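You operate a simulated robot arm through the tools that you are given. There is no shell and no other tool.

The job below is to be done with a simulated two-armed robot. You get a single attempt, and the scene is never put back.

## Task
Put the blue cap from the grey tray on top of the yellow box. Stack the pot labelled "grease" from the bench on top of the pot labelled "WAX". Open the shim drawer, take the brown block on the bench and put it away in the floor of the shim drawer and shut the drawer again. Put the grey bracket on the top of the low cabinet. Take the white roll from the vise table and put it on the long table. Close the brush drawer. Pull the yellow door open. The order is free. Set down upright: grey bracket.

Only the result counts: the job must be done as asked and must still hold three seconds after the hand-in. Knocking over, shifting, dropping, spilling or breaking anything else fails it. Lids that push on must go on centred and level and be pressed home; caps that screw on are set level and turned clockwise until they are tight.

## Robot
Two 7-joint arms with two-finger parallel grippers on one trunk, on a base that moves. Base frame: it is fixed to the floor where the robot stands at the start and does not move with it; the origin is under the middle of the robot, x ahead of it, y to its left, z up. Units: m, degrees, N and s.
The left shoulder is at the start at [0.05, 0.165, 1.055], the right one opposite. With the tool pointing down near the work surface each hand reaches from about 0.24 to 0.7 m from the robot's upright axis, wherever it stands, measured 20 degrees to its own side. Places, roughly: black pot, grey pot, pink pot [4.25, -0.75, 1]; blue cap (4x4x4 cm) [2.1, -2.4, 0.8]; brown block [4, -0.5, 0.75]; brush drawer [1.4, -8.7, 0.7]; floor of the shim drawer [1.4, -7.1, 0.7]; grey bracket (11x6x8 cm) [1, -6.4, 0.8]; long table [2.2, -2.7, 0.8]; shim drawer [1.5, -7.1, 0.7]; top of the low cabinet [2.2, -6.3, 0.9]; white roll (9x9x3 cm) [0.5, -7, 0.8]; yellow box (13x6x10 cm) [4.1, -3, 1.4]; yellow door [0, -1.3, 1.1]. Payload 3.91 kg a hand.
The TCP of each hand is the grasp point between the finger pads, 0.03 m short of the fingertips. In the tool frame z runs along the fingers and y along their closing line. The gripper opens to 0.11 m. The fingers are 0.02 m wide and 0.01 m thick; the gripper's body (0.048 by 0.112 m) begins 0.055 m behind the TCP.
Orientation is told as [roll, pitch, yaw] about the base's x, y, z axes, in that order, counted from this pose: with the fingers straight down and closing along the base's y, the tool's x points along the base's -x, its y along +y and its z along -z.

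## Interface
- The arms move only by the tool servo_tool. It takes "left_deltas", "right_deltas" or both (then of equal length, played together; a hand with none holds still); each is one flat list of numbers, 7 for each row, row after row: the shift along the base's x, y, z in units of 50 mm (1.0 is 50 mm), then the turn, a rotation vector about the base's x, y, z in units of 5 degrees (1.0 is 5 degrees), then the gripper command, from -1 (shut) to 1 (fully open), values between in proportion. In form: [tx, ty, tz, wx, wy, wz, jaw, tx, ty, tz, wx, wy, wz, jaw, ...]. A call has 1 to 20 rows; each row shifts and turns the commanded pose from where the row before left it. A call with a number of a shift or a turn outside -1 to 1 is refused whole. Rows are played at 5 a second. More than 0.05 m and 8.6 degrees between two rows, or a gripper value outside its range, and nothing of the call is played. Where a pose cannot be reached the arm comes as near as it can. A force on the tool above 40 N (or 10 N above the force at the start of the call, whichever is more), or a blocked arm, ends the call early, and 0.2 s more pass. The fingers move at their own pace (about 0.045 m/s each) and stop on an object; they squeeze with about 28 N. The grip force told is the motor's: it shows also when the fingers shut on nothing. Time passes only in rows, and 0.2 s behind the last, so rows that do not move let the fingers close. It gives the time, the measured TCP pose, the force on the tool (base axes), the opening and the grip force at its end, in the units of the frame above (readings bear some noise), with the torque about the TCP (base axes, N m) and any sound that the robot's microphone picked up, and new pictures: "views" is both (left out), scene, wrist or none (wrist: the cameras of the hands that moved).
- Cameras (640 x 400 px; columns grow to the right, rows downward): "scene" is now at [0.123, 0.0009, 1.2367]; the picture's right is [0.02, -1.00, 0.00], its down [-0.47, -0.01, -0.88] and it looks along [0.88, 0.02, -0.47] (base axes); focal length 296 px, centre (320, 200). "left" rides on the left gripper at [0.072, -0.017, -0.103] in its tool frame; the picture's right is [0.23, 0.97, 0.00], its down [-0.76, 0.18, -0.62] and it looks along [-0.61, 0.14, 0.78] (tool axes); focal length 222 px, centre (320, 200). "right" rides on the right gripper at [0.072, 0.017, -0.103] in its tool frame; the picture's right is [-0.23, 0.97, 0.00], its down [-0.76, -0.18, -0.62] and it looks along [-0.61, -0.14, 0.78] (tool axes); focal length 222 px, centre (320, 200).
- raise_lower(by): slides the trunk up (or, below 0, down) by that many m; the arms and the scene camera ride with it, the base frame stays. It gives what a move gives, with no picture.
- drive_base(legs): drives the robot by 1 to 6 legs, each [ahead, left, turn to the left] in m, m and degrees, along the robot's own axes; the way and the turn of a leg run together, so that a leg with both is an arc; at most 1.5 m and 180 degrees a leg. The arms and the cameras ride along, it lands a little off, and it stops where it bumps. It gives what a move gives, and a new picture of the scene camera.
- turn_head(pan, tilt): turns the head with the scene camera to pan (to the left, within 80 degrees either way) and tilt (down, from -29 to 69), counted from straight ahead of the robot. It gives what a move gives, and a new picture of the scene camera.
- probe_pixels(camera, pixels): for up to 12 pixels [column, row] of the newest picture of that camera ("zoom" is the newest enlarged one), the place [x, y, z] in the base frame of the surface seen there, good to about 0.002 m. The clock stands still meanwhile.
- inspect(camera, box): a new picture of the part [left, top, right, bottom] of that camera's present view, enlarged. The clock stands still meanwhile.
- finish_job(): hands the job in; it is judged then, once.

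Open the grippers and draw the arms clear of the work before you hand the job in, unless the task says otherwise.

The tools are called by a JSON object that holds its "method" and its "body". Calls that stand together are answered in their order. servo_tool: Moves the arms, as the interface text tells. Its arguments: {"type":"object","properties":{"left_deltas":{"type":"array"},"right_deltas":{"type":"array"},"views":{"type":"string","enum":["both","scene","wrist","none"]}},"required":[]} The other tools are called the same way: raise_lower (by) moves the trunk up or down; drive_base (legs) drives the base; turn_head (pan, tilt) turns the head that bears the scene camera; probe_pixels (camera, pixels) gives the place of the surface under pixels of a picture; inspect (camera, box) takes an enlarged picture of a part of a camera's view; finish_job () hands the job in.

At the start:

```text
t: 0.0
left_tcp_pos: [0.3937, 0.1343, 1.1023]
left_ee_rot: [0.0, -0.1, 0.1]
left_contact_force: [-0.1, -0.4, 0.2]
left_wrist_torque: [0.01, -0.02, -0.01]
left_grip_width: 0.1099
left_gripper_force: 0.0
right_tcp_pos: [0.5171, -0.2575, 1.0514]
right_ee_rot: [0.0, 0.1, 0.0]
right_contact_force: [-0.4, -0.5, -0.3]
right_wrist_torque: [0.01, -0.01, 0.03]
right_grip_width: 0.1101
right_gripper_force: 0.0
trunk travel left (down, up): [-0.275, 0.228]
robot x, y, heading: [-0.0047, 0.0019, -0.3]
head pan, tilt (commanded): [1.4, 27.8]
```

scene: 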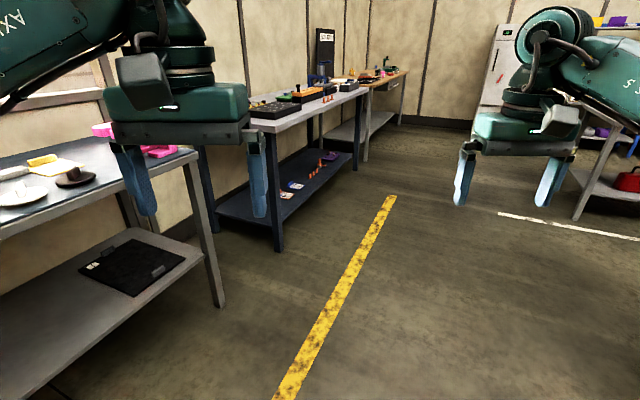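
right: 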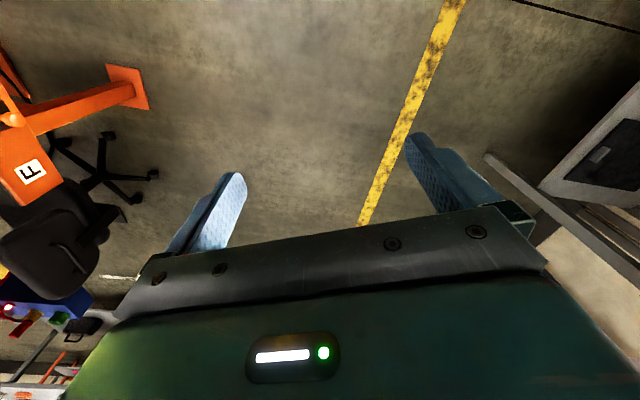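
left: 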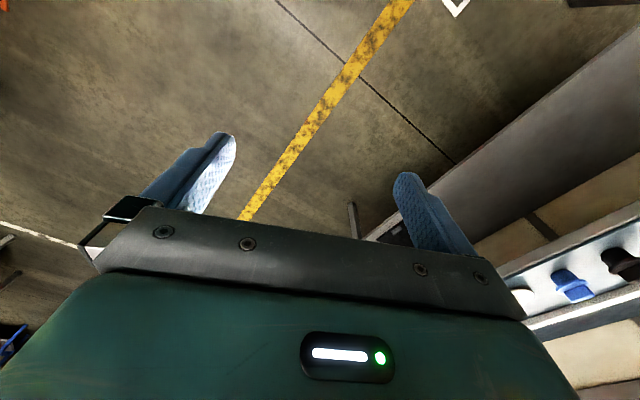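

The scene picture shows benches ahead-left and a yellow floor line; I look around with the head first to map the room before moving.

{"method": "turn_head", "body": {"pan": -40, "tilt": 15}}

```text
t: 1.1
left_tcp_pos: [0.3942, 0.1346, 1.1022]
left_ee_rot: [0.0, 0.0, -0.1]
left_contact_force: [0.7, -0.1, 0.0]
left_wrist_torque: [-0.05, -0.01, -0.02]
left_grip_width: 0.1101
left_gripper_force: 0.1
right_tcp_pos: [0.5166, -0.2572, 1.0522]
right_ee_rot: [-0.1, 0.0, 0.0]
right_contact_force: [-0.3, -0.2, -0.5]
right_wrist_torque: [-0.02, 0.01, -0.01]
right_grip_width: 0.1099
right_gripper_force: 0.2
trunk travel left (down, up): [-0.275, 0.228]
robot x, y, heading: [0.0004, 0.0013, -0.1]
head pan, tilt (commanded): [-40.0, 15.0]
```

scene: 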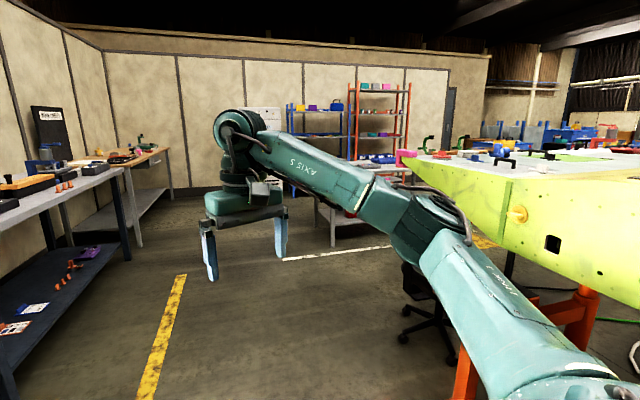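

The view shows a lime-green large workpiece on orange stands at right and shelves beyond. I pan further right.

{"method": "turn_head", "body": {"pan": -80, "tilt": 15}}

{"method": "turn_head", "body": {"pan": 50, "tilt": 20}}

```text
t: 2.1
left_tcp_pos: [0.395, 0.1345, 1.1015]
left_ee_rot: [0.0, -0.1, 0.1]
left_contact_force: [-0.2, 0.0, 0.3]
left_wrist_torque: [0.03, -0.02, 0.0]
left_grip_width: 0.11
left_gripper_force: 0.0
right_tcp_pos: [0.5167, -0.2576, 1.0517]
right_ee_rot: [-0.1, 0.0, 0.0]
right_contact_force: [-0.9, -0.3, 0.0]
right_wrist_torque: [0.01, 0.02, 0.0]
right_grip_width: 0.1103
right_gripper_force: 0.1
trunk travel left (down, up): [-0.275, 0.228]
robot x, y, heading: [-0.0009, -0.0003, 0.4]
head pan, tilt (commanded): [-80.0, 15.0]
```

scene: 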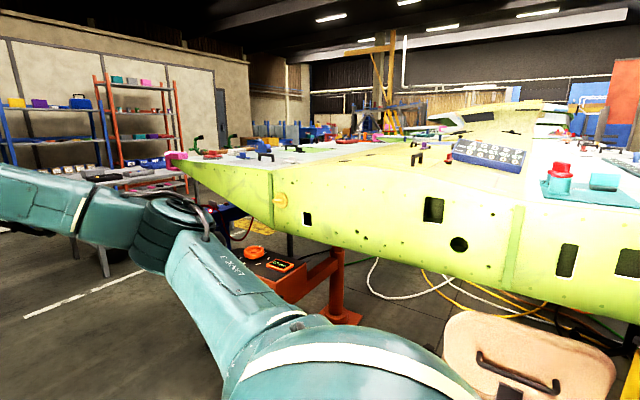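

```text
t: 4.3
left_tcp_pos: [0.3948, 0.133, 1.1022]
left_ee_rot: [0.0, -0.2, 0.1]
left_contact_force: [-0.6, -0.2, 0.6]
left_wrist_torque: [-0.02, -0.02, 0.04]
left_grip_width: 0.1099
left_gripper_force: 0.0
right_tcp_pos: [0.5172, -0.257, 1.0525]
right_ee_rot: [0.0, 0.0, 0.1]
right_contact_force: [-0.2, 0.3, 0.8]
right_wrist_torque: [0.02, -0.01, 0.05]
right_grip_width: 0.1098
right_gripper_force: 0.1
trunk travel left (down, up): [-0.275, 0.228]
robot x, y, heading: [-0.0021, 0.0003, -0.2]
head pan, tilt (commanded): [50.0, 20.0]
```

scene: 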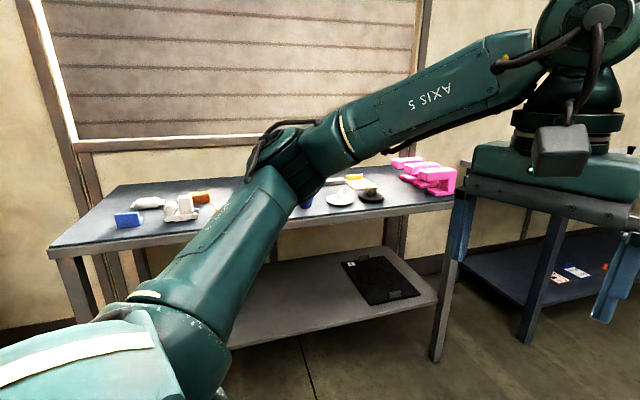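

I probe the nearby bench edges and, after turning the head, the lime structure, to know the clearance for turning.

{"method": "probe_pixels", "body": {"camera": "scene", "pixels": [[60, 255], [440, 205], [300, 225], [125, 220], [185, 205], [340, 197], [430, 180], [340, 275], [560, 230]]}}

{"method": "turn_head", "body": {"pan": -80, "tilt": 25}}

```text
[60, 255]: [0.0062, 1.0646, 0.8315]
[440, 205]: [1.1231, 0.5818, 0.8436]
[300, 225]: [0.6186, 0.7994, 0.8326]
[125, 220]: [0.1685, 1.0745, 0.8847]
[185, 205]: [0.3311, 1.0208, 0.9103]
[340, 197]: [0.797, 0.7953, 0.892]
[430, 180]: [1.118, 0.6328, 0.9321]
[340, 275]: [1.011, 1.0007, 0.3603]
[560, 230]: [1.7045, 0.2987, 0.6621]
```

```text
t: 6.4
left_tcp_pos: [0.3943, 0.1332, 1.1025]
left_ee_rot: [0.0, -0.1, 0.1]
left_contact_force: [-0.8, 0.4, -0.6]
left_wrist_torque: [-0.01, -0.04, 0.01]
left_grip_width: 0.1103
left_gripper_force: 0.2
right_tcp_pos: [0.5175, -0.2572, 1.0516]
right_ee_rot: [0.1, 0.0, 0.0]
right_contact_force: [-0.1, 0.9, 0.1]
right_wrist_torque: [-0.02, 0.01, 0.03]
right_grip_width: 0.1099
right_gripper_force: 0.0
trunk travel left (down, up): [-0.275, 0.228]
robot x, y, heading: [0.0004, 0.0022, -0.1]
head pan, tilt (commanded): [-80.0, 25.0]
```

scene: 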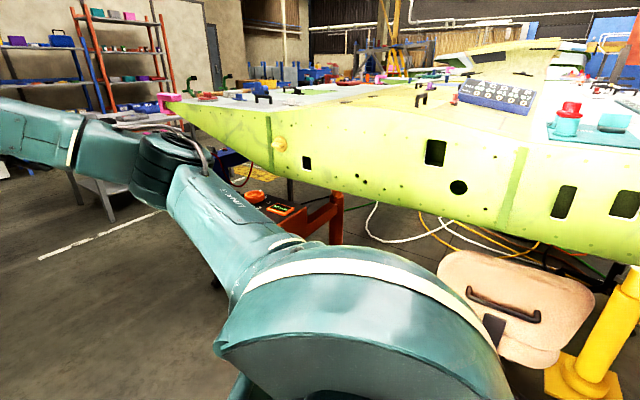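

I probe the lime structure, its knob at (279,143), the holes and the beige panel with a black handle.

{"method": "probe_pixels", "body": {"camera": "scene", "pixels": [[279, 143], [300, 130], [350, 150], [307, 163], [436, 153], [458, 187], [500, 170], [500, 300], [530, 315], [565, 120], [360, 88], [620, 330]]}}

{"method": "inspect", "body": {"camera": "scene", "box": [160, 60, 400, 210]}}

```text
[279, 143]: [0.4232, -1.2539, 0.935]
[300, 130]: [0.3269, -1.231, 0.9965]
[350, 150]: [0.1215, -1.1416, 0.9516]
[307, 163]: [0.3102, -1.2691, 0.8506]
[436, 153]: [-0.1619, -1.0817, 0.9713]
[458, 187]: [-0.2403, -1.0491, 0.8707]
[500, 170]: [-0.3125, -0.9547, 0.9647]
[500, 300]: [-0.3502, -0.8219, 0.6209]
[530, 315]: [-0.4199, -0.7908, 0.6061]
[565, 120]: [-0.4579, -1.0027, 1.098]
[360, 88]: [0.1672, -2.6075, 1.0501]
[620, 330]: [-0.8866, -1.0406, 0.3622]
```

```text
2.67 times, centred on (280, 135) of scene
```

zoom: 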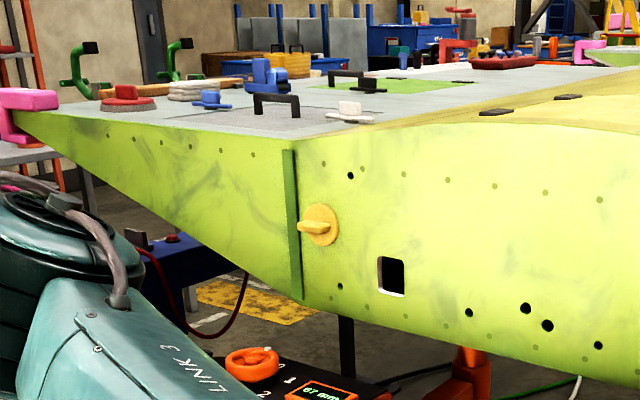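

The yellow door seems to be the yellow panel on top of the lime workpiece, at scene (400,95). I turn the robot right 90° in place (clear radius ~0.8 m) to face it.

{"method": "drive_base", "body": {"legs": [[0, 0, -90]]}}

{"method": "turn_head", "body": {"pan": 0, "tilt": 20}}

```text
t: 10.6
left_tcp_pos: [0.1289, -0.3968, 1.1029]
left_ee_rot: [0.0, -0.1, -90.8]
left_contact_force: [-0.3, 0.2, 0.7]
left_wrist_torque: [-0.03, -0.03, -0.05]
left_grip_width: 0.1101
left_gripper_force: 0.1
right_tcp_pos: [-0.2644, -0.5133, 1.0507]
right_ee_rot: [0.0, -0.1, -90.8]
right_contact_force: [0.8, 0.1, -0.6]
right_wrist_torque: [0.0, 0.02, 0.02]
right_grip_width: 0.1101
right_gripper_force: 0.0
trunk travel left (down, up): [-0.275, 0.228]
robot x, y, heading: [0.002, -0.0015, -90.9]
head pan, tilt (commanded): [-80.0, 25.0]
```

scene: 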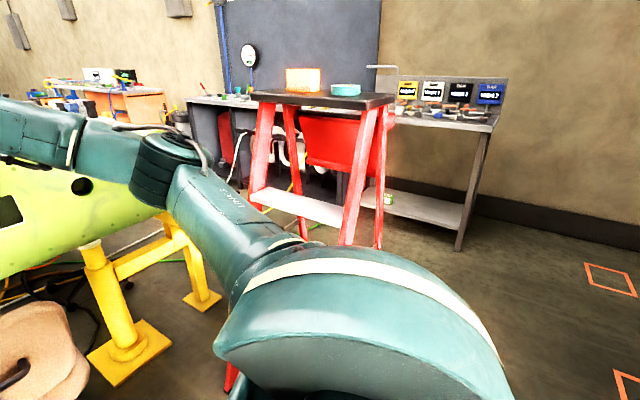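

```text
t: 12.2
left_tcp_pos: [0.1279, -0.3964, 1.1018]
left_ee_rot: [-0.1, -0.2, -90.8]
left_contact_force: [-0.3, 0.6, 0.5]
left_wrist_torque: [0.01, 0.01, -0.03]
left_grip_width: 0.1102
left_gripper_force: 0.0
right_tcp_pos: [-0.2634, -0.5123, 1.0523]
right_ee_rot: [0.0, 0.0, -90.8]
right_contact_force: [0.4, 0.7, -0.3]
right_wrist_torque: [-0.01, -0.01, -0.01]
right_grip_width: 0.1102
right_gripper_force: 0.1
trunk travel left (down, up): [-0.275, 0.228]
robot x, y, heading: [0.0023, 0.0043, -91.1]
head pan, tilt (commanded): [0.0, 20.0]
```

scene: 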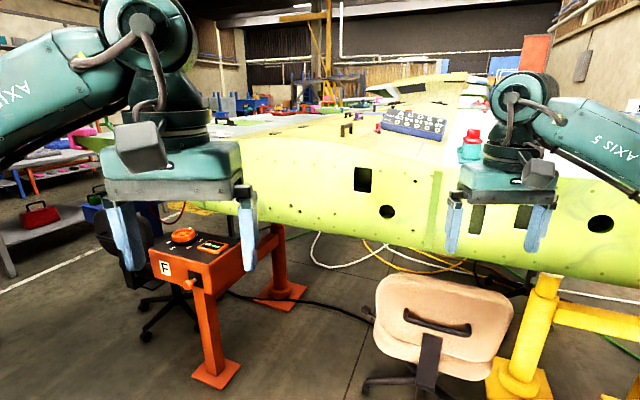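

The yellow panel top lies ahead around (300,130). I raise the trunk for a view from higher up.

{"method": "raise_lower", "body": {"by": 0.2}}

{"method": "turn_head", "body": {"pan": 0, "tilt": 25}}

{"method": "inspect", "body": {"camera": "scene", "box": [200, 60, 480, 235]}}

```text
t: 14.3
left_tcp_pos: [0.129, -0.3967, 1.3031]
left_ee_rot: [-0.1, -0.2, -90.7]
left_contact_force: [0.1, -0.7, 0.3]
left_wrist_torque: [0.01, 0.03, -0.01]
left_grip_width: 0.11
left_gripper_force: 0.1
right_tcp_pos: [-0.2632, -0.5127, 1.2508]
right_ee_rot: [0.0, -0.1, -90.8]
right_contact_force: [0.1, -0.4, 0.0]
right_wrist_torque: [0.01, 0.03, -0.02]
right_grip_width: 0.1098
right_gripper_force: 0.1
trunk travel left (down, up): [-0.475, 0.028]
robot x, y, heading: [0.0007, -0.0012, -90.8]
head pan, tilt (commanded): [0.0, 20.0]
```

```text
t: 15.0
left_tcp_pos: [0.1291, -0.3958, 1.3012]
left_ee_rot: [0.0, -0.1, -90.7]
left_contact_force: [-0.1, -0.4, -0.1]
left_wrist_torque: [-0.01, 0.02, 0.0]
left_grip_width: 0.1101
left_gripper_force: 0.0
right_tcp_pos: [-0.2642, -0.5122, 1.2524]
right_ee_rot: [0.0, 0.0, -90.8]
right_contact_force: [-0.2, -0.2, 1.1]
right_wrist_torque: [0.0, -0.02, -0.01]
right_grip_width: 0.1101
right_gripper_force: 0.2
trunk travel left (down, up): [-0.475, 0.028]
robot x, y, heading: [0.0016, 0.002, -90.9]
head pan, tilt (commanded): [0.0, 25.0]
```

scene: 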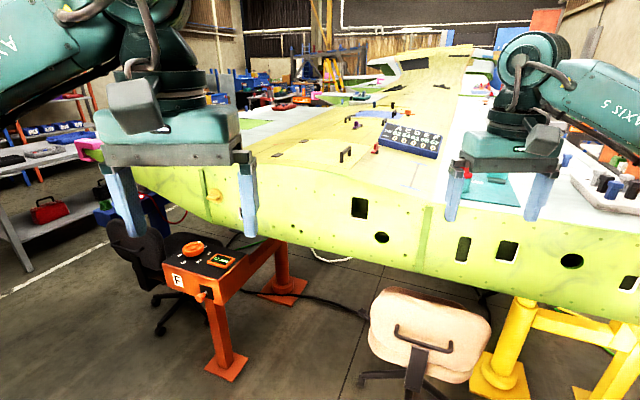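

```text
2.29 times, centred on (340, 148) of scene
```

zoom: 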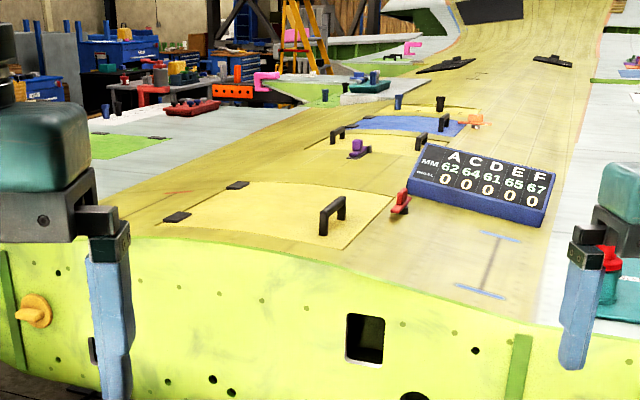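

The zoom shows a yellow hatch with two black hinges at (177,217),(237,185) and a black handle at (333,215). I probe them.

{"method": "probe_pixels", "body": {"camera": "zoom", "pixels": [[177, 217], [237, 185], [324, 215], [333, 205], [343, 202], [323, 232], [341, 220], [392, 195], [340, 249], [290, 185], [250, 215], [400, 205]]}}

{"method": "inspect", "body": {"camera": "scene", "box": [260, 110, 400, 198]}}

```text
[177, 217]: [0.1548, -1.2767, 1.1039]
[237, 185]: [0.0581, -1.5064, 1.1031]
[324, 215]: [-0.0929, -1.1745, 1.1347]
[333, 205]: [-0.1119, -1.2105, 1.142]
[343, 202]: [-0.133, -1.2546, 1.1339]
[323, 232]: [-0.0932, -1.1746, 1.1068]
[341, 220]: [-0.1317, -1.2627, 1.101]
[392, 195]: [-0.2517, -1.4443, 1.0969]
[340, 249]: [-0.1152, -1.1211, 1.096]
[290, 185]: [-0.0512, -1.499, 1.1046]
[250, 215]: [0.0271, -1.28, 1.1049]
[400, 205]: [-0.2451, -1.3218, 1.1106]
```

```text
4.55 times, centred on (330, 154) of scene
```

zoom: 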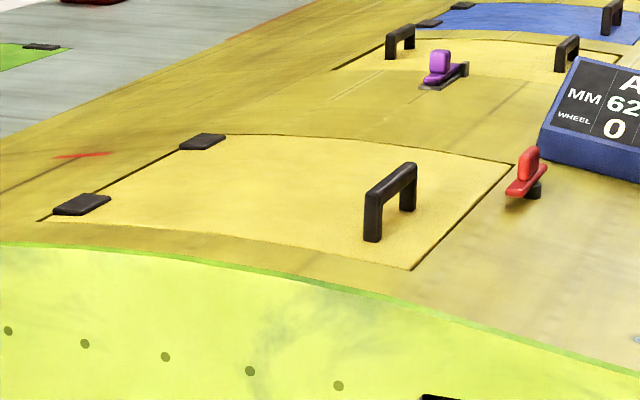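

The hatch's handle bar runs from zoom (373,215) to (408,180). I now look at the floor area in front (chair, orange stand) to find a standing place.

{"method": "turn_head", "body": {"pan": 0, "tilt": 50}}

```text
t: 15.9
left_tcp_pos: [0.1288, -0.3962, 1.3011]
left_ee_rot: [0.0, -0.1, -90.6]
left_contact_force: [-0.6, -0.1, -0.7]
left_wrist_torque: [0.01, -0.01, 0.06]
left_grip_width: 0.1101
left_gripper_force: 0.0
right_tcp_pos: [-0.2642, -0.5136, 1.2523]
right_ee_rot: [0.0, -0.1, -90.8]
right_contact_force: [-0.5, -0.7, 0.4]
right_wrist_torque: [0.0, 0.01, 0.04]
right_grip_width: 0.1102
right_gripper_force: 0.0
trunk travel left (down, up): [-0.475, 0.028]
robot x, y, heading: [-0.0034, 0.0008, -90.8]
head pan, tilt (commanded): [0.0, 50.0]
```

scene: 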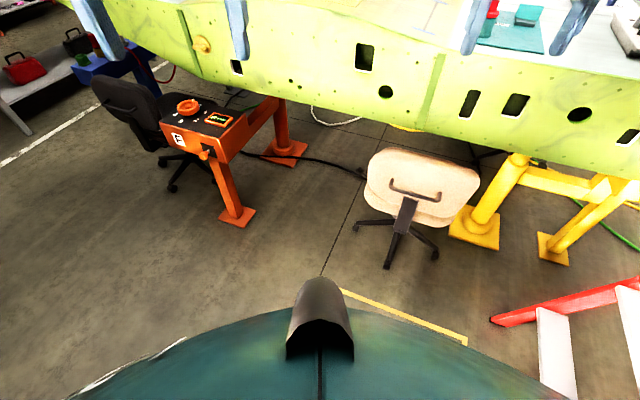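

I probe the chair, its legs, the orange stand and the robot's own front edge.

{"method": "probe_pixels", "body": {"camera": "scene", "pixels": [[320, 285], [250, 325], [400, 330], [385, 265], [437, 255], [357, 225], [370, 185], [420, 200], [236, 220], [180, 145], [235, 150], [460, 230]]}}

```text
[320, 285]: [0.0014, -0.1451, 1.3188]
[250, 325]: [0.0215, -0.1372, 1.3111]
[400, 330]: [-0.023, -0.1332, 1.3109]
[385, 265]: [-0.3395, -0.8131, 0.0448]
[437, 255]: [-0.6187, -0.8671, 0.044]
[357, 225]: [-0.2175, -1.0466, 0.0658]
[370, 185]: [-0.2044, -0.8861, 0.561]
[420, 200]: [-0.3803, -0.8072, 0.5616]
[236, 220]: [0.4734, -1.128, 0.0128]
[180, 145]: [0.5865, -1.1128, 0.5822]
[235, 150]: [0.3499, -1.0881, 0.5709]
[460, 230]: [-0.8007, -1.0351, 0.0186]
```

I check the robot's own footprint by looking steeply down to the sides.

{"method": "turn_head", "body": {"pan": 30, "tilt": 69}}

{"method": "turn_head", "body": {"pan": -35, "tilt": 69}}

```text
t: 16.8
left_tcp_pos: [0.1294, -0.3967, 1.3015]
left_ee_rot: [0.0, -0.1, -90.7]
left_contact_force: [-0.4, -0.4, 0.7]
left_wrist_torque: [-0.05, -0.01, 0.02]
left_grip_width: 0.1102
left_gripper_force: 0.1
right_tcp_pos: [-0.2638, -0.5125, 1.2509]
right_ee_rot: [0.1, 0.1, -90.8]
right_contact_force: [0.0, 0.0, -1.0]
right_wrist_torque: [0.0, 0.01, 0.0]
right_grip_width: 0.1097
right_gripper_force: 0.0
trunk travel left (down, up): [-0.475, 0.028]
robot x, y, heading: [-0.0005, -0.0022, -90.6]
head pan, tilt (commanded): [30.0, 68.8]
```

scene: 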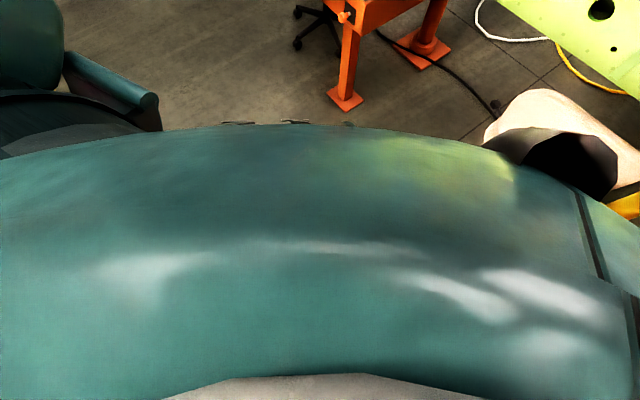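

```text
t: 18.2
left_tcp_pos: [0.1289, -0.3964, 1.3016]
left_ee_rot: [-0.1, 0.0, -90.7]
left_contact_force: [-0.4, -0.2, 0.1]
left_wrist_torque: [0.0, 0.01, 0.02]
left_grip_width: 0.1101
left_gripper_force: 0.1
right_tcp_pos: [-0.2632, -0.5128, 1.2517]
right_ee_rot: [0.0, 0.0, -90.8]
right_contact_force: [-0.2, -0.4, 0.5]
right_wrist_torque: [-0.01, 0.05, 0.0]
right_grip_width: 0.1101
right_gripper_force: 0.0
trunk travel left (down, up): [-0.475, 0.028]
robot x, y, heading: [-0.0001, -0.004, -90.8]
head pan, tilt (commanded): [-35.0, 68.8]
```

scene: 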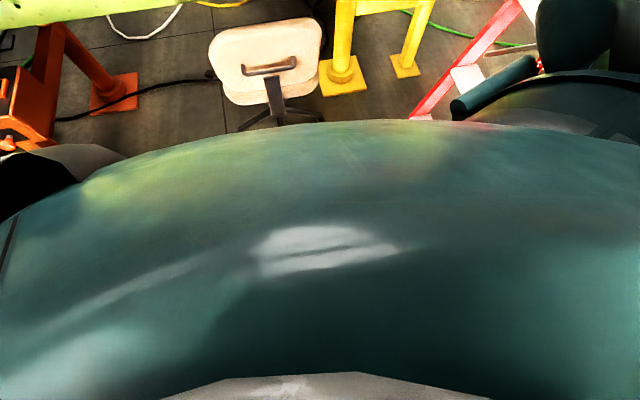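

Small grey edges at (238,123) and (296,122) in the previous left view might be the base; I look back there and probe.

{"method": "turn_head", "body": {"pan": 30, "tilt": 69}}

{"method": "probe_pixels", "body": {"camera": "scene", "pixels": [[238, 123], [296, 122], [230, 122], [305, 121], [265, 122], [345, 124]]}}

{"method": "inspect", "body": {"camera": "scene", "box": [200, 90, 360, 190]}}

```text
t: 19.5
left_tcp_pos: [0.1283, -0.3965, 1.301]
left_ee_rot: [-0.1, -0.1, -90.7]
left_contact_force: [-0.5, -0.3, 0.0]
left_wrist_torque: [0.01, 0.01, 0.0]
left_grip_width: 0.1099
left_gripper_force: 0.0
right_tcp_pos: [-0.2647, -0.5138, 1.2521]
right_ee_rot: [0.0, 0.0, -90.7]
right_contact_force: [0.7, 0.3, -0.6]
right_wrist_torque: [0.01, -0.03, 0.01]
right_grip_width: 0.1098
right_gripper_force: 0.0
trunk travel left (down, up): [-0.475, 0.028]
robot x, y, heading: [-0.0025, -0.0014, -90.6]
head pan, tilt (commanded): [30.0, 68.8]
```

scene: 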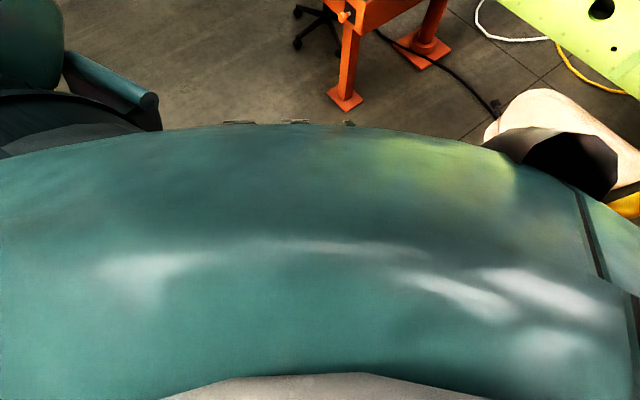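

```text
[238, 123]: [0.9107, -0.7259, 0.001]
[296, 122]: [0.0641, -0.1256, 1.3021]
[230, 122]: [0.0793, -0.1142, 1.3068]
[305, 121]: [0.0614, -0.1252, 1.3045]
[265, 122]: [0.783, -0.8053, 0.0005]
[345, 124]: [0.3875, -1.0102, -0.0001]
```

```text
4.00 times, centred on (280, 140) of scene
```

zoom: 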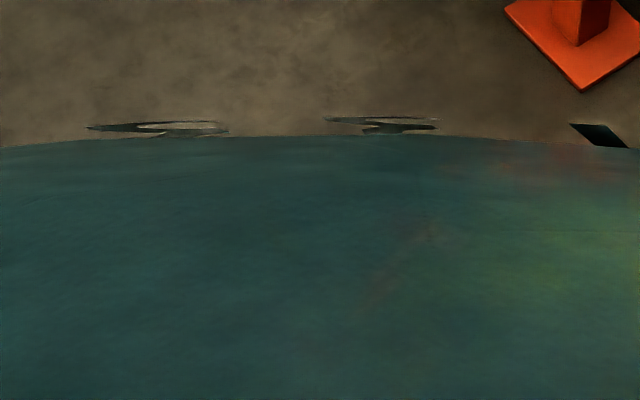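

I use the left wrist camera (its top edge looks nearly straight down by the robot's front) to see the base.

{"method": "inspect", "body": {"camera": "left", "box": [0, 0, 640, 400]}}

{"method": "probe_pixels", "body": {"camera": "zoom", "pixels": [[320, 5], [100, 5], [600, 5], [20, 100], [620, 100]]}}

```text
1.00 times, centred on (320, 200) of left (not enlarged: the box is as wide or as high as the picture)
```

zoom: 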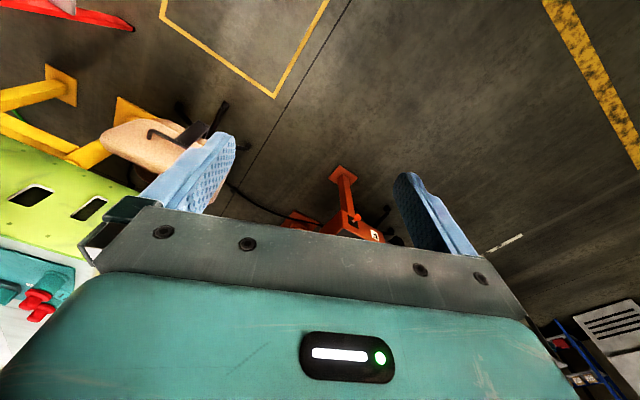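

```text
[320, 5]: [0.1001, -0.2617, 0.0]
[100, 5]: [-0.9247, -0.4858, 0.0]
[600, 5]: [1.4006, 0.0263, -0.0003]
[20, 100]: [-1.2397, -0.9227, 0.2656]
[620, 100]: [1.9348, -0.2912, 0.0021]
```

The floor is visible down to (0.10,-0.26), so the base reaches less than 0.26 m ahead. I drive forward to about (0.08,-0.66), arms at z≥1.25 above the wing top (1.10).

{"method": "drive_base", "body": {"legs": [[0.3, 0.08, 0], [0.36, 0, 0]]}}

{"method": "turn_head", "body": {"pan": 0, "tilt": 40}}

```text
t: 23.5
left_tcp_pos: [0.1969, -1.0545, 1.3022]
left_ee_rot: [-0.1, -0.1, -90.9]
left_contact_force: [0.6, -0.2, 0.3]
left_wrist_torque: [0.01, 0.02, 0.0]
left_grip_width: 0.1098
left_gripper_force: 0.1
right_tcp_pos: [-0.1955, -1.1703, 1.251]
right_ee_rot: [0.0, -0.1, -90.9]
right_contact_force: [-0.9, 0.1, -0.6]
right_wrist_torque: [-0.01, 0.05, -0.01]
right_grip_width: 0.1102
right_gripper_force: 0.0
trunk travel left (down, up): [-0.475, 0.028]
robot x, y, heading: [0.0711, -0.658, -91.3]
head pan, tilt (commanded): [30.0, 68.8]
```

scene: 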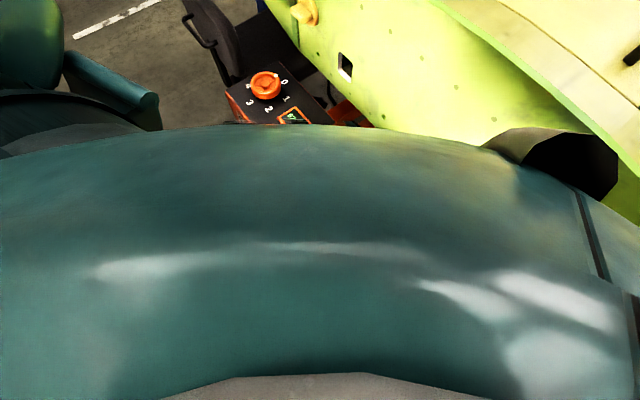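

```text
t: 24.5
left_tcp_pos: [0.197, -1.0544, 1.301]
left_ee_rot: [0.0, -0.1, -90.9]
left_contact_force: [0.9, -0.5, -0.3]
left_wrist_torque: [0.01, 0.03, 0.0]
left_grip_width: 0.11
left_gripper_force: 0.0
right_tcp_pos: [-0.1952, -1.1706, 1.2521]
right_ee_rot: [-0.1, 0.0, -90.9]
right_contact_force: [-0.3, 0.3, -0.1]
right_wrist_torque: [-0.01, -0.01, 0.02]
right_grip_width: 0.11
right_gripper_force: 0.1
trunk travel left (down, up): [-0.475, 0.028]
robot x, y, heading: [0.0676, -0.6566, -91.0]
head pan, tilt (commanded): [0.0, 40.0]
```

scene: 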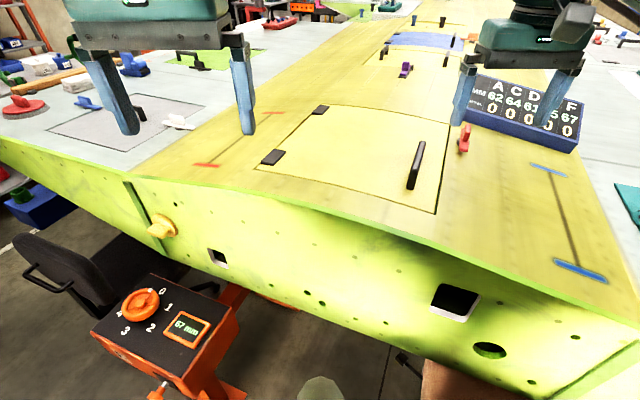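

The hatch is now well visible. I zoom on it and probe the handle, hinges and edges.

{"method": "inspect", "body": {"camera": "scene", "box": [240, 90, 480, 230]}}

{"method": "probe_pixels", "body": {"camera": "scene", "pixels": [[273, 157], [320, 110], [412, 180], [417, 150], [422, 144], [408, 186], [262, 165], [330, 106], [437, 211], [449, 124], [415, 165], [464, 140]]}}

```text
2.67 times, centred on (360, 160) of scene
```

zoom: 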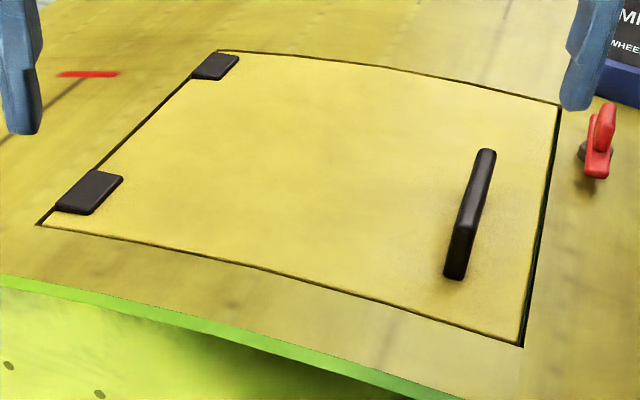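

```text
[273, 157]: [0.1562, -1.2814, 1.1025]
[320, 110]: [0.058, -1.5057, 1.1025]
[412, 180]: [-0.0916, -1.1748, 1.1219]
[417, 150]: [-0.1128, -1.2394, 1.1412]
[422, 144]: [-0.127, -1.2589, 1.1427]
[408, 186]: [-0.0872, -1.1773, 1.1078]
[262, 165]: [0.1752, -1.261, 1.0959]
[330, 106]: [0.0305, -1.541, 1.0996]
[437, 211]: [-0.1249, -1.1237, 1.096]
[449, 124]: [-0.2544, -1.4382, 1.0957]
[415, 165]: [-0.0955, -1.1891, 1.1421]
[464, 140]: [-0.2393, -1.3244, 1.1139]
```

The handle bar midpoint is about (-0.11,-1.217) with top z=1.142, parallel to the hinge line (direction 0.39,0.92). I move the right hand aside and bring the left hand above the handle, turned -22° so it closes across the bar.

{"method": "servo_tool", "body": {"left_deltas": [-0.614, -0.326, -0.08, 0, 0, -0.44, 1, -0.614, -0.326, -0.08, 0, 0, -0.44, 1, -0.614, -0.326, -0.08, 0, 0, -0.44, 1, -0.614, -0.326, -0.08, 0, 0, -0.44, 1, -0.614, -0.326, -0.08, 0, 0, -0.44, 1, -0.614, -0.326, -0.08, 0, 0, -0.44, 1, -0.614, -0.326, -0.08, 0, 0, -0.44, 1, -0.614, -0.326, -0.08, 0, 0, -0.44, 1, -0.614, -0.326, -0.08, 0, 0, -0.44, 1, -0.614, -0.326, -0.08, 0, 0, -0.44, 1], "right_deltas": [-0.4, 0.44, 0.1, 0, 0, 0, 1, -0.4, 0.44, 0.1, 0, 0, 0, 1, -0.4, 0.44, 0.1, 0, 0, 0, 1, -0.4, 0.44, 0.1, 0, 0, 0, 1, -0.4, 0.44, 0.1, 0, 0, 0, 1, -0.4, 0.44, 0.1, 0, 0, 0, 1, -0.4, 0.44, 0.1, 0, 0, 0, 1, -0.4, 0.44, 0.1, 0, 0, 0, 1, -0.4, 0.44, 0.1, 0, 0, 0, 1, -0.4, 0.44, 0.1, 0, 0, 0, 1]}}

```text
t: 26.7
left_tcp_pos: [-0.0351, -1.1779, 1.2558]
left_ee_rot: [0.0, -0.1, -113.0]
left_contact_force: [0.3, 0.1, 0.0]
left_wrist_torque: [0.01, 0.02, 0.05]
left_grip_width: 0.1099
left_gripper_force: 0.0
left hand out of reach, approached as far as the arm can: row 8, 9, 10
right_tcp_pos: [-0.3835, -0.9906, 1.2907]
right_ee_rot: [0.1, 0.1, -91.0]
right_contact_force: [0.0, -0.6, -1.2]
right_wrist_torque: [0.0, 0.02, 0.02]
right_grip_width: 0.11
right_gripper_force: 0.2
right hand out of reach, approached as far as the arm can: row 9, 10
trunk travel left (down, up): [-0.475, 0.028]
robot x, y, heading: [0.0698, -0.656, -91.0]
head pan, tilt (commanded): [0.0, 40.0]
```

scene: 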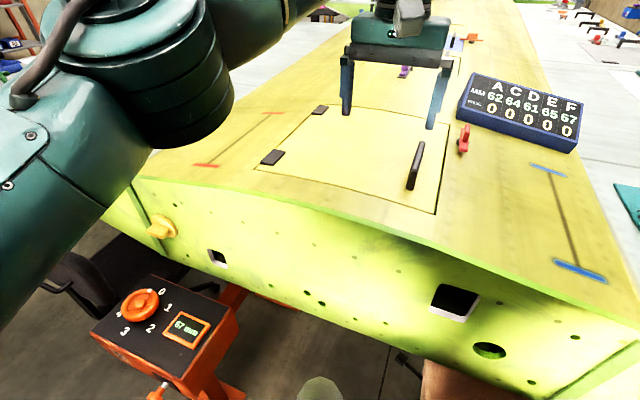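
right: 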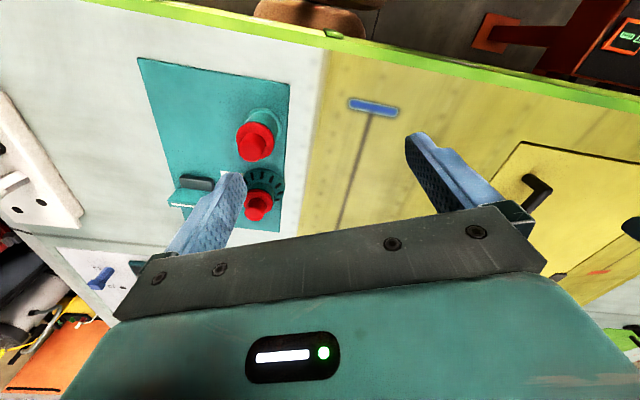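
left: 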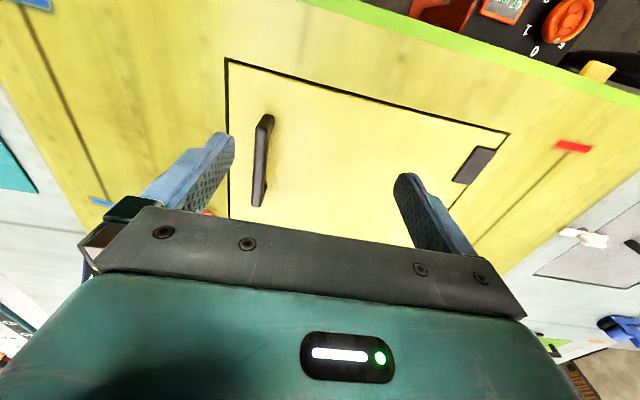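

The left hand stalls at (-0.035,-1.178): the arm can't reach so far across the body. I draw the right hand in a bit and then turn the base about 37° to the right so the handle lies on the left arm's own side.

{"method": "servo_tool", "body": {"right_deltas": [0.7, 0.25, 0, 0, 0, 0, 1, 0.7, 0.25, 0, 0, 0, 0, 1, 0.7, 0.25, 0, 0, 0, 0, 1, 0.7, 0.25, 0, 0, 0, 0, 1], "views": "none"}}

{"method": "drive_base", "body": {"legs": [[0, 0, -37]]}}

```text
t: 27.7
left_tcp_pos: [-0.0342, -1.1769, 1.2552]
left_ee_rot: [-0.1, -0.1, -112.9]
left_contact_force: [-0.4, -0.5, 0.5]
left_wrist_torque: [0.03, 0.01, 0.01]
left_grip_width: 0.1096
left_gripper_force: 0.0
right_tcp_pos: [-0.2407, -0.9376, 1.293]
right_ee_rot: [0.0, 0.2, -91.0]
right_contact_force: [-0.1, 0.7, -0.3]
right_wrist_torque: [-0.02, 0.02, 0.03]
right_grip_width: 0.11
right_gripper_force: 0.1
trunk travel left (down, up): [-0.475, 0.028]
robot x, y, heading: [0.0701, -0.6563, -90.7]
head pan, tilt (commanded): [0.0, 40.0]
```

```text
t: 29.8
left_tcp_pos: [-0.3161, -1.0181, 1.2566]
left_ee_rot: [-0.1, -0.1, -148.3]
left_contact_force: [-0.4, 0.9, 0.6]
left_wrist_torque: [-0.01, -0.02, -0.03]
left_grip_width: 0.1099
left_gripper_force: 0.1
right_tcp_pos: [-0.3469, -0.705, 1.2944]
right_ee_rot: [0.0, 0.0, -126.3]
right_contact_force: [-0.9, 0.3, 0.0]
right_wrist_torque: [-0.03, 0.01, 0.02]
right_grip_width: 0.1098
right_gripper_force: 0.1
trunk travel left (down, up): [-0.475, 0.028]
robot x, y, heading: [0.073, -0.6587, -126.3]
head pan, tilt (commanded): [0.0, 40.0]
```

scene: 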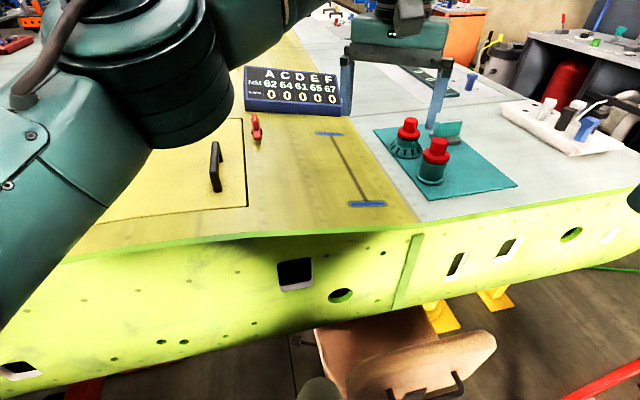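

Now heading is -126°. I swing the left hand to above the handle at (-0.11,-1.217), turning +35° to align with it.

{"method": "servo_tool", "body": {"left_deltas": [0.515, -0.4975, -0.05, 0, 0, 0.88, 1, 0.515, -0.4975, -0.05, 0, 0, 0.88, 1, 0.515, -0.4975, -0.05, 0, 0, 0.88, 1, 0.515, -0.4975, -0.05, 0, 0, 0.88, 1, 0.515, -0.4975, -0.05, 0, 0, 0.88, 1, 0.515, -0.4975, -0.05, 0, 0, 0.88, 1, 0.515, -0.4975, -0.05, 0, 0, 0.88, 1, 0.515, -0.4975, -0.05, 0, 0, 0.88, 1]}}

```text
t: 31.6
left_tcp_pos: [-0.1109, -1.2209, 1.2389]
left_ee_rot: [-0.1, -0.1, -113.1]
left_contact_force: [0.3, -0.3, 0.4]
left_wrist_torque: [-0.04, 0.0, -0.01]
left_grip_width: 0.1102
left_gripper_force: 0.1
right_tcp_pos: [-0.3467, -0.7049, 1.2935]
right_ee_rot: [-0.1, 0.0, -126.4]
right_contact_force: [0.6, 0.1, 0.5]
right_wrist_torque: [0.05, 0.02, 0.01]
right_grip_width: 0.1099
right_gripper_force: 0.2
trunk travel left (down, up): [-0.475, 0.028]
robot x, y, heading: [0.0703, -0.6584, -126.6]
head pan, tilt (commanded): [0.0, 40.0]
```

scene: 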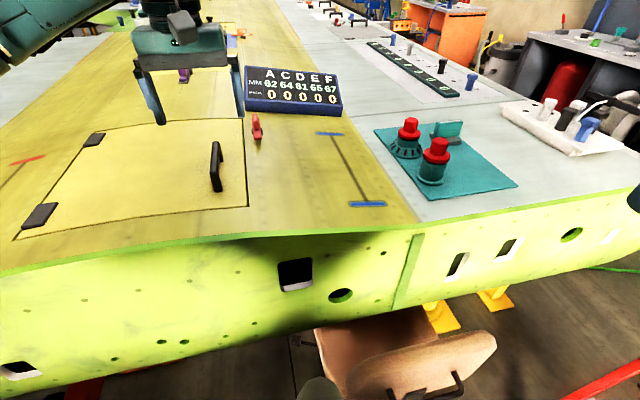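
left: 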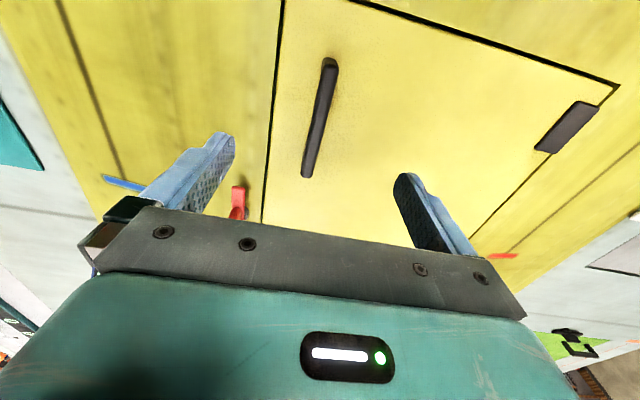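

The handle lies between the fingers in the left wrist view, from (330,62) to (307,175). I probe it and the door near it for accurate height.

{"method": "probe_pixels", "body": {"camera": "left", "pixels": [[329, 63], [325, 90], [319, 120], [312, 150], [306, 174], [360, 120], [270, 120]]}}

```text
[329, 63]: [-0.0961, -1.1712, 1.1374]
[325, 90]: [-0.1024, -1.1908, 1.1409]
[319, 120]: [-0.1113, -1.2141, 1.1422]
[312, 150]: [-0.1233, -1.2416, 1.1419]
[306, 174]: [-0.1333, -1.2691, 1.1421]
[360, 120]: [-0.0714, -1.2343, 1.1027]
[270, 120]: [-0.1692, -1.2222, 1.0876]
```

I lower the left TCP to z≈1.137 and close on the bar.

{"method": "servo_tool", "body": {"left_deltas": [-0.01, 0.0, -0.68, 0, 0, 0, 1, -0.01, 0, -0.68, 0, 0, 0, 1, -0.01, 0, -0.68, 0, 0, 0, 1, 0, 0, 0, 0, 0, 0, -1, 0, 0, 0, 0, 0, 0, -1, 0, 0, 0, 0, 0, 0, -1, 0, 0, 0, 0, 0, 0, -1, 0, 0, 0, 0, 0, 0, -1, 0, 0, 0, 0, 0, 0, -1, 0, 0, 0, 0, 0, 0, -1, 0, 0, 0, 0, 0, 0, -1]}}

```text
t: 34.0
left_tcp_pos: [-0.1134, -1.2179, 1.1372]
left_ee_rot: [-0.1, 0.0, -113.3]
left_contact_force: [-4.1, 0.5, -1.0]
left_wrist_torque: [-0.15, 0.22, -0.47]
left_grip_width: 0.0138
left_gripper_force: 45.3
right_tcp_pos: [-0.3487, -0.7054, 1.2937]
right_ee_rot: [0.0, 0.0, -126.4]
right_contact_force: [0.3, -0.1, -0.1]
right_wrist_torque: [-0.01, -0.01, 0.01]
right_grip_width: 0.1101
right_gripper_force: 0.0
trunk travel left (down, up): [-0.475, 0.028]
robot x, y, heading: [0.0705, -0.6631, -126.4]
head pan, tilt (commanded): [0.0, 40.0]
```

scene: 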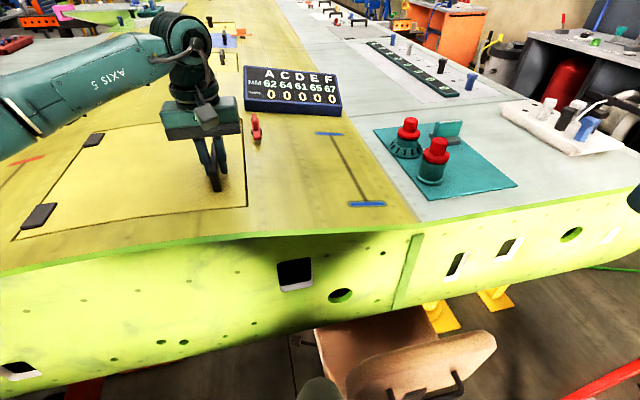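
left: 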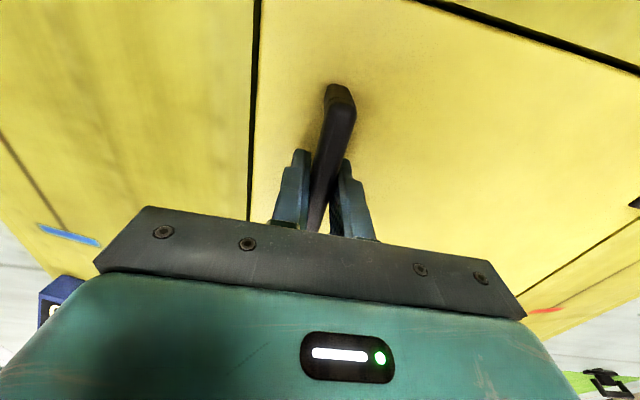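

The grip holds (0.0138 m). I lift along the hinge arc, first 15° in 3° rows, and watch the force.

{"method": "servo_tool", "body": {"left_deltas": [0.0429, -0.0182, 0.2974, 0.234, 0.552, 0, -1, 0.057, -0.0242, 0.2944, 0.234, 0.552, 0, -1, 0.0712, -0.0302, 0.2906, 0.234, 0.552, 0, -1, 0.085, -0.036, 0.2864, 0.234, 0.552, 0, -1, 0.0988, -0.0419, 0.2812, 0.234, 0.552, 0, -1]}}

```text
t: 35.2
left_tcp_pos: [-0.0938, -1.2277, 1.2067]
left_ee_rot: [-15.0, 0.0, -113.1]
left_contact_force: [5.1, -2.9, -5.0]
left_wrist_torque: [0.06, -0.36, -0.83]
left_grip_width: 0.0138
left_gripper_force: 45.2
right_tcp_pos: [-0.3461, -0.705, 1.2941]
right_ee_rot: [0.0, 0.0, -126.4]
right_contact_force: [-0.6, -0.4, -0.1]
right_wrist_torque: [0.02, -0.03, 0.02]
right_grip_width: 0.1099
right_gripper_force: 0.0
trunk travel left (down, up): [-0.475, 0.028]
robot x, y, heading: [0.0725, -0.6559, -126.4]
head pan, tilt (commanded): [0.0, 40.0]
```

scene: 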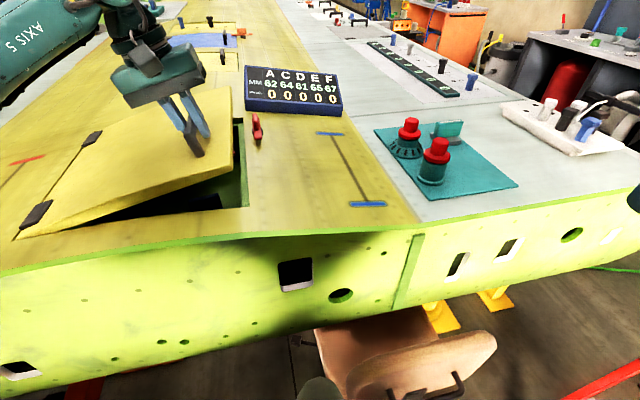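
left: 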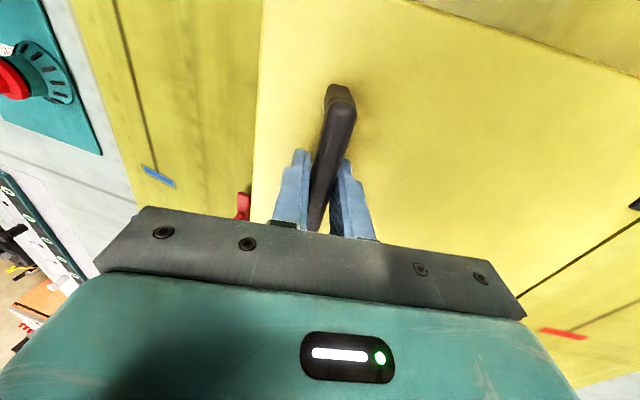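

The hatch rises cleanly (about 15°), force only ~7 N. I continue along the arc to about 43°.

{"method": "servo_tool", "body": {"left_deltas": [0.167, -0.0716, 0.356, 0.312, 0.736, 0, -1, 0.189, -0.081, 0.344, 0.312, 0.736, 0, -1, 0.211, -0.0902, 0.33, 0.312, 0.736, 0, -1, 0.215, -0.091, 0.314, 0.312, 0.736, 0, -1, 0.234, -0.0993, 0.297, 0.312, 0.736, 0, -1, 0.253, -0.1072, 0.279, 0.312, 0.736, 0, -1, 0.27, -0.1145, 0.259, 0.312, 0.736, 0, -1]}}

```text
t: 36.8
left_tcp_pos: [-0.0172, -1.2608, 1.3138]
left_ee_rot: [-43.0, -0.1, -112.9]
left_contact_force: [2.4, -3.5, -6.8]
left_wrist_torque: [-0.42, -0.32, -0.63]
left_grip_width: 0.014
left_gripper_force: 44.6
right_tcp_pos: [-0.3468, -0.7056, 1.2945]
right_ee_rot: [0.0, -0.1, -126.4]
right_contact_force: [-0.3, -0.7, 0.0]
right_wrist_torque: [-0.02, 0.0, 0.02]
right_grip_width: 0.11
right_gripper_force: 0.0
trunk travel left (down, up): [-0.475, 0.028]
robot x, y, heading: [0.0741, -0.6554, -126.7]
head pan, tilt (commanded): [0.0, 40.0]
```

scene: 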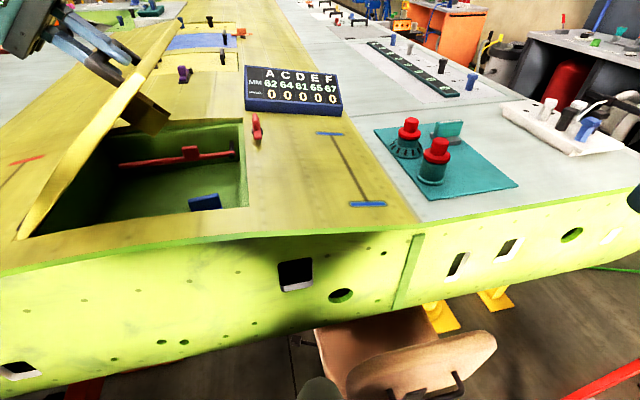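
left: 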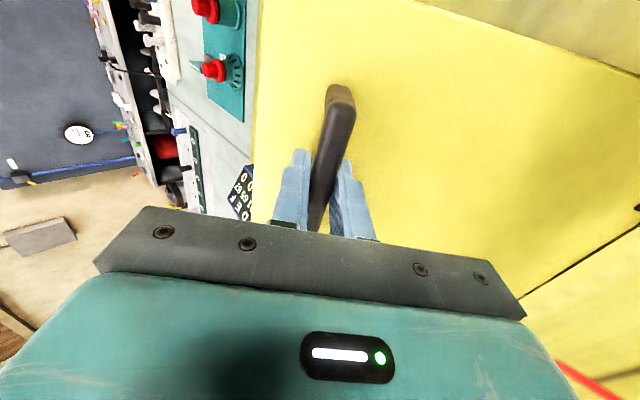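

The hatch is ~43° open with low force. I continue the arc to about 67°.

{"method": "servo_tool", "body": {"left_deltas": [0.286, -0.1213, 0.238, 0.312, 0.736, 0, -1, 0.301, -0.1275, 0.216, 0.312, 0.736, 0, -1, 0.314, -0.133, 0.192, 0.312, 0.736, 0, -1, 0.325, -0.1379, 0.168, 0.312, 0.736, 0, -1, 0.335, -0.1421, 0.143, 0.312, 0.736, 0, -1, 0.344, -0.1457, 0.117, 0.312, 0.736, 0, -1]}}

```text
t: 38.2
left_tcp_pos: [0.0803, -1.3012, 1.3664]
left_ee_rot: [-67.0, -0.2, -113.0]
left_contact_force: [8.1, 2.3, -17.7]
left_wrist_torque: [-0.53, -0.39, -0.7]
left_grip_width: 0.0139
left_gripper_force: 45.1
right_tcp_pos: [-0.3461, -0.7052, 1.2938]
right_ee_rot: [0.0, 0.0, -126.4]
right_contact_force: [0.6, 0.0, -0.2]
right_wrist_torque: [-0.05, -0.02, 0.03]
right_grip_width: 0.1099
right_gripper_force: 0.0
trunk travel left (down, up): [-0.475, 0.028]
robot x, y, heading: [0.0713, -0.6561, -126.4]
head pan, tilt (commanded): [0.0, 40.0]
```

scene: 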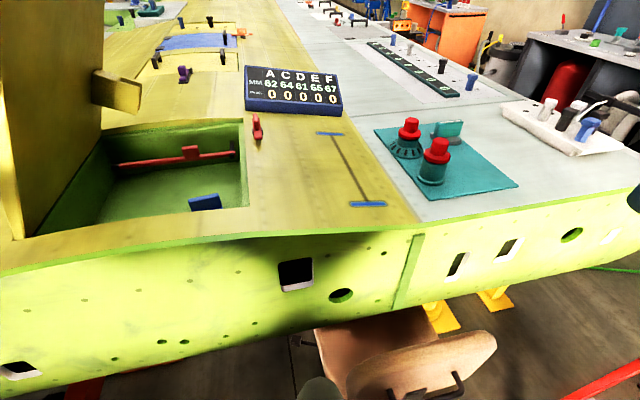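
left: 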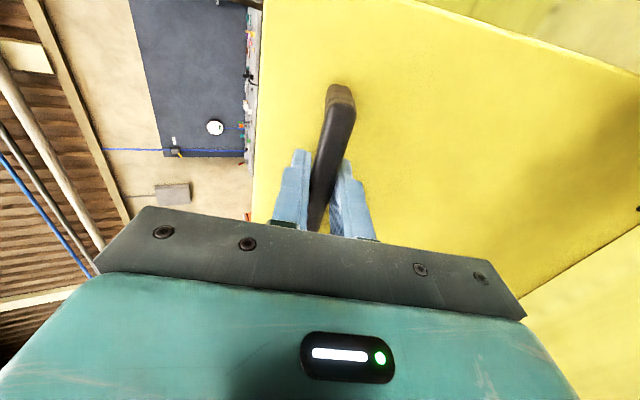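

At ~67° the force shows I pull slightly outward (−17.7 N in z), so I continue with a slightly smaller radius to ~83°.

{"method": "servo_tool", "body": {"left_deltas": [0.35, -0.1485, 0.03, 0.312, 0.736, 0, -1, 0.355, -0.1506, 0.014, 0.312, 0.736, 0, -1, 0.357, -0.152, 0.005, 0.312, 0.736, 0, -1, 0.355, -0.1526, -0.015, 0.312, 0.736, 0, -1]}}

```text
t: 39.4
left_tcp_pos: [0.1457, -1.3316, 1.3772]
left_ee_rot: [-83.8, -0.5, -112.4]
left_contact_force: [-3.2, -9.7, 10.2]
left_wrist_torque: [0.89, -0.93, -0.49]
left_grip_width: 0.0146
left_gripper_force: 44.9
right_tcp_pos: [-0.3477, -0.7052, 1.2932]
right_ee_rot: [0.0, 0.0, -126.6]
right_contact_force: [0.2, -0.1, 0.0]
right_wrist_torque: [0.01, 0.01, -0.02]
right_grip_width: 0.1101
right_gripper_force: 0.1
trunk travel left (down, up): [-0.475, 0.028]
robot x, y, heading: [0.0681, -0.6565, -126.8]
head pan, tilt (commanded): [0.0, 40.0]
stopped in row 4 (left hand): the force on the tool passed its limit at 42 N (the readings are from after the stop); the commanded pose is now the measured one
```

scene: 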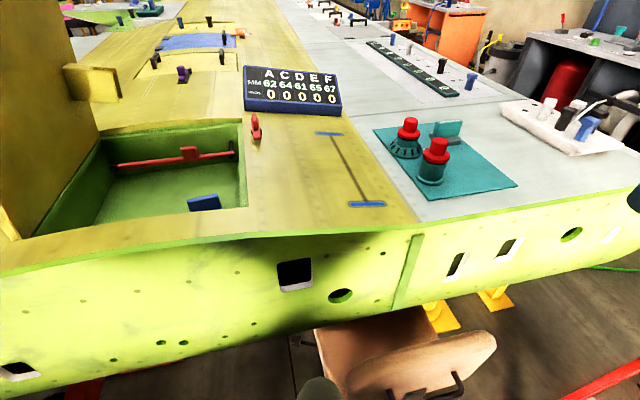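
left: 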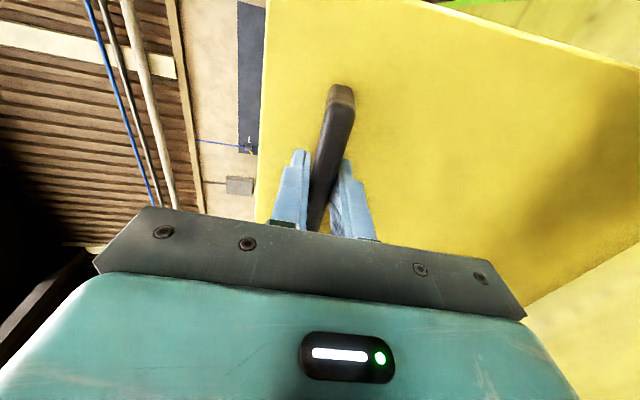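

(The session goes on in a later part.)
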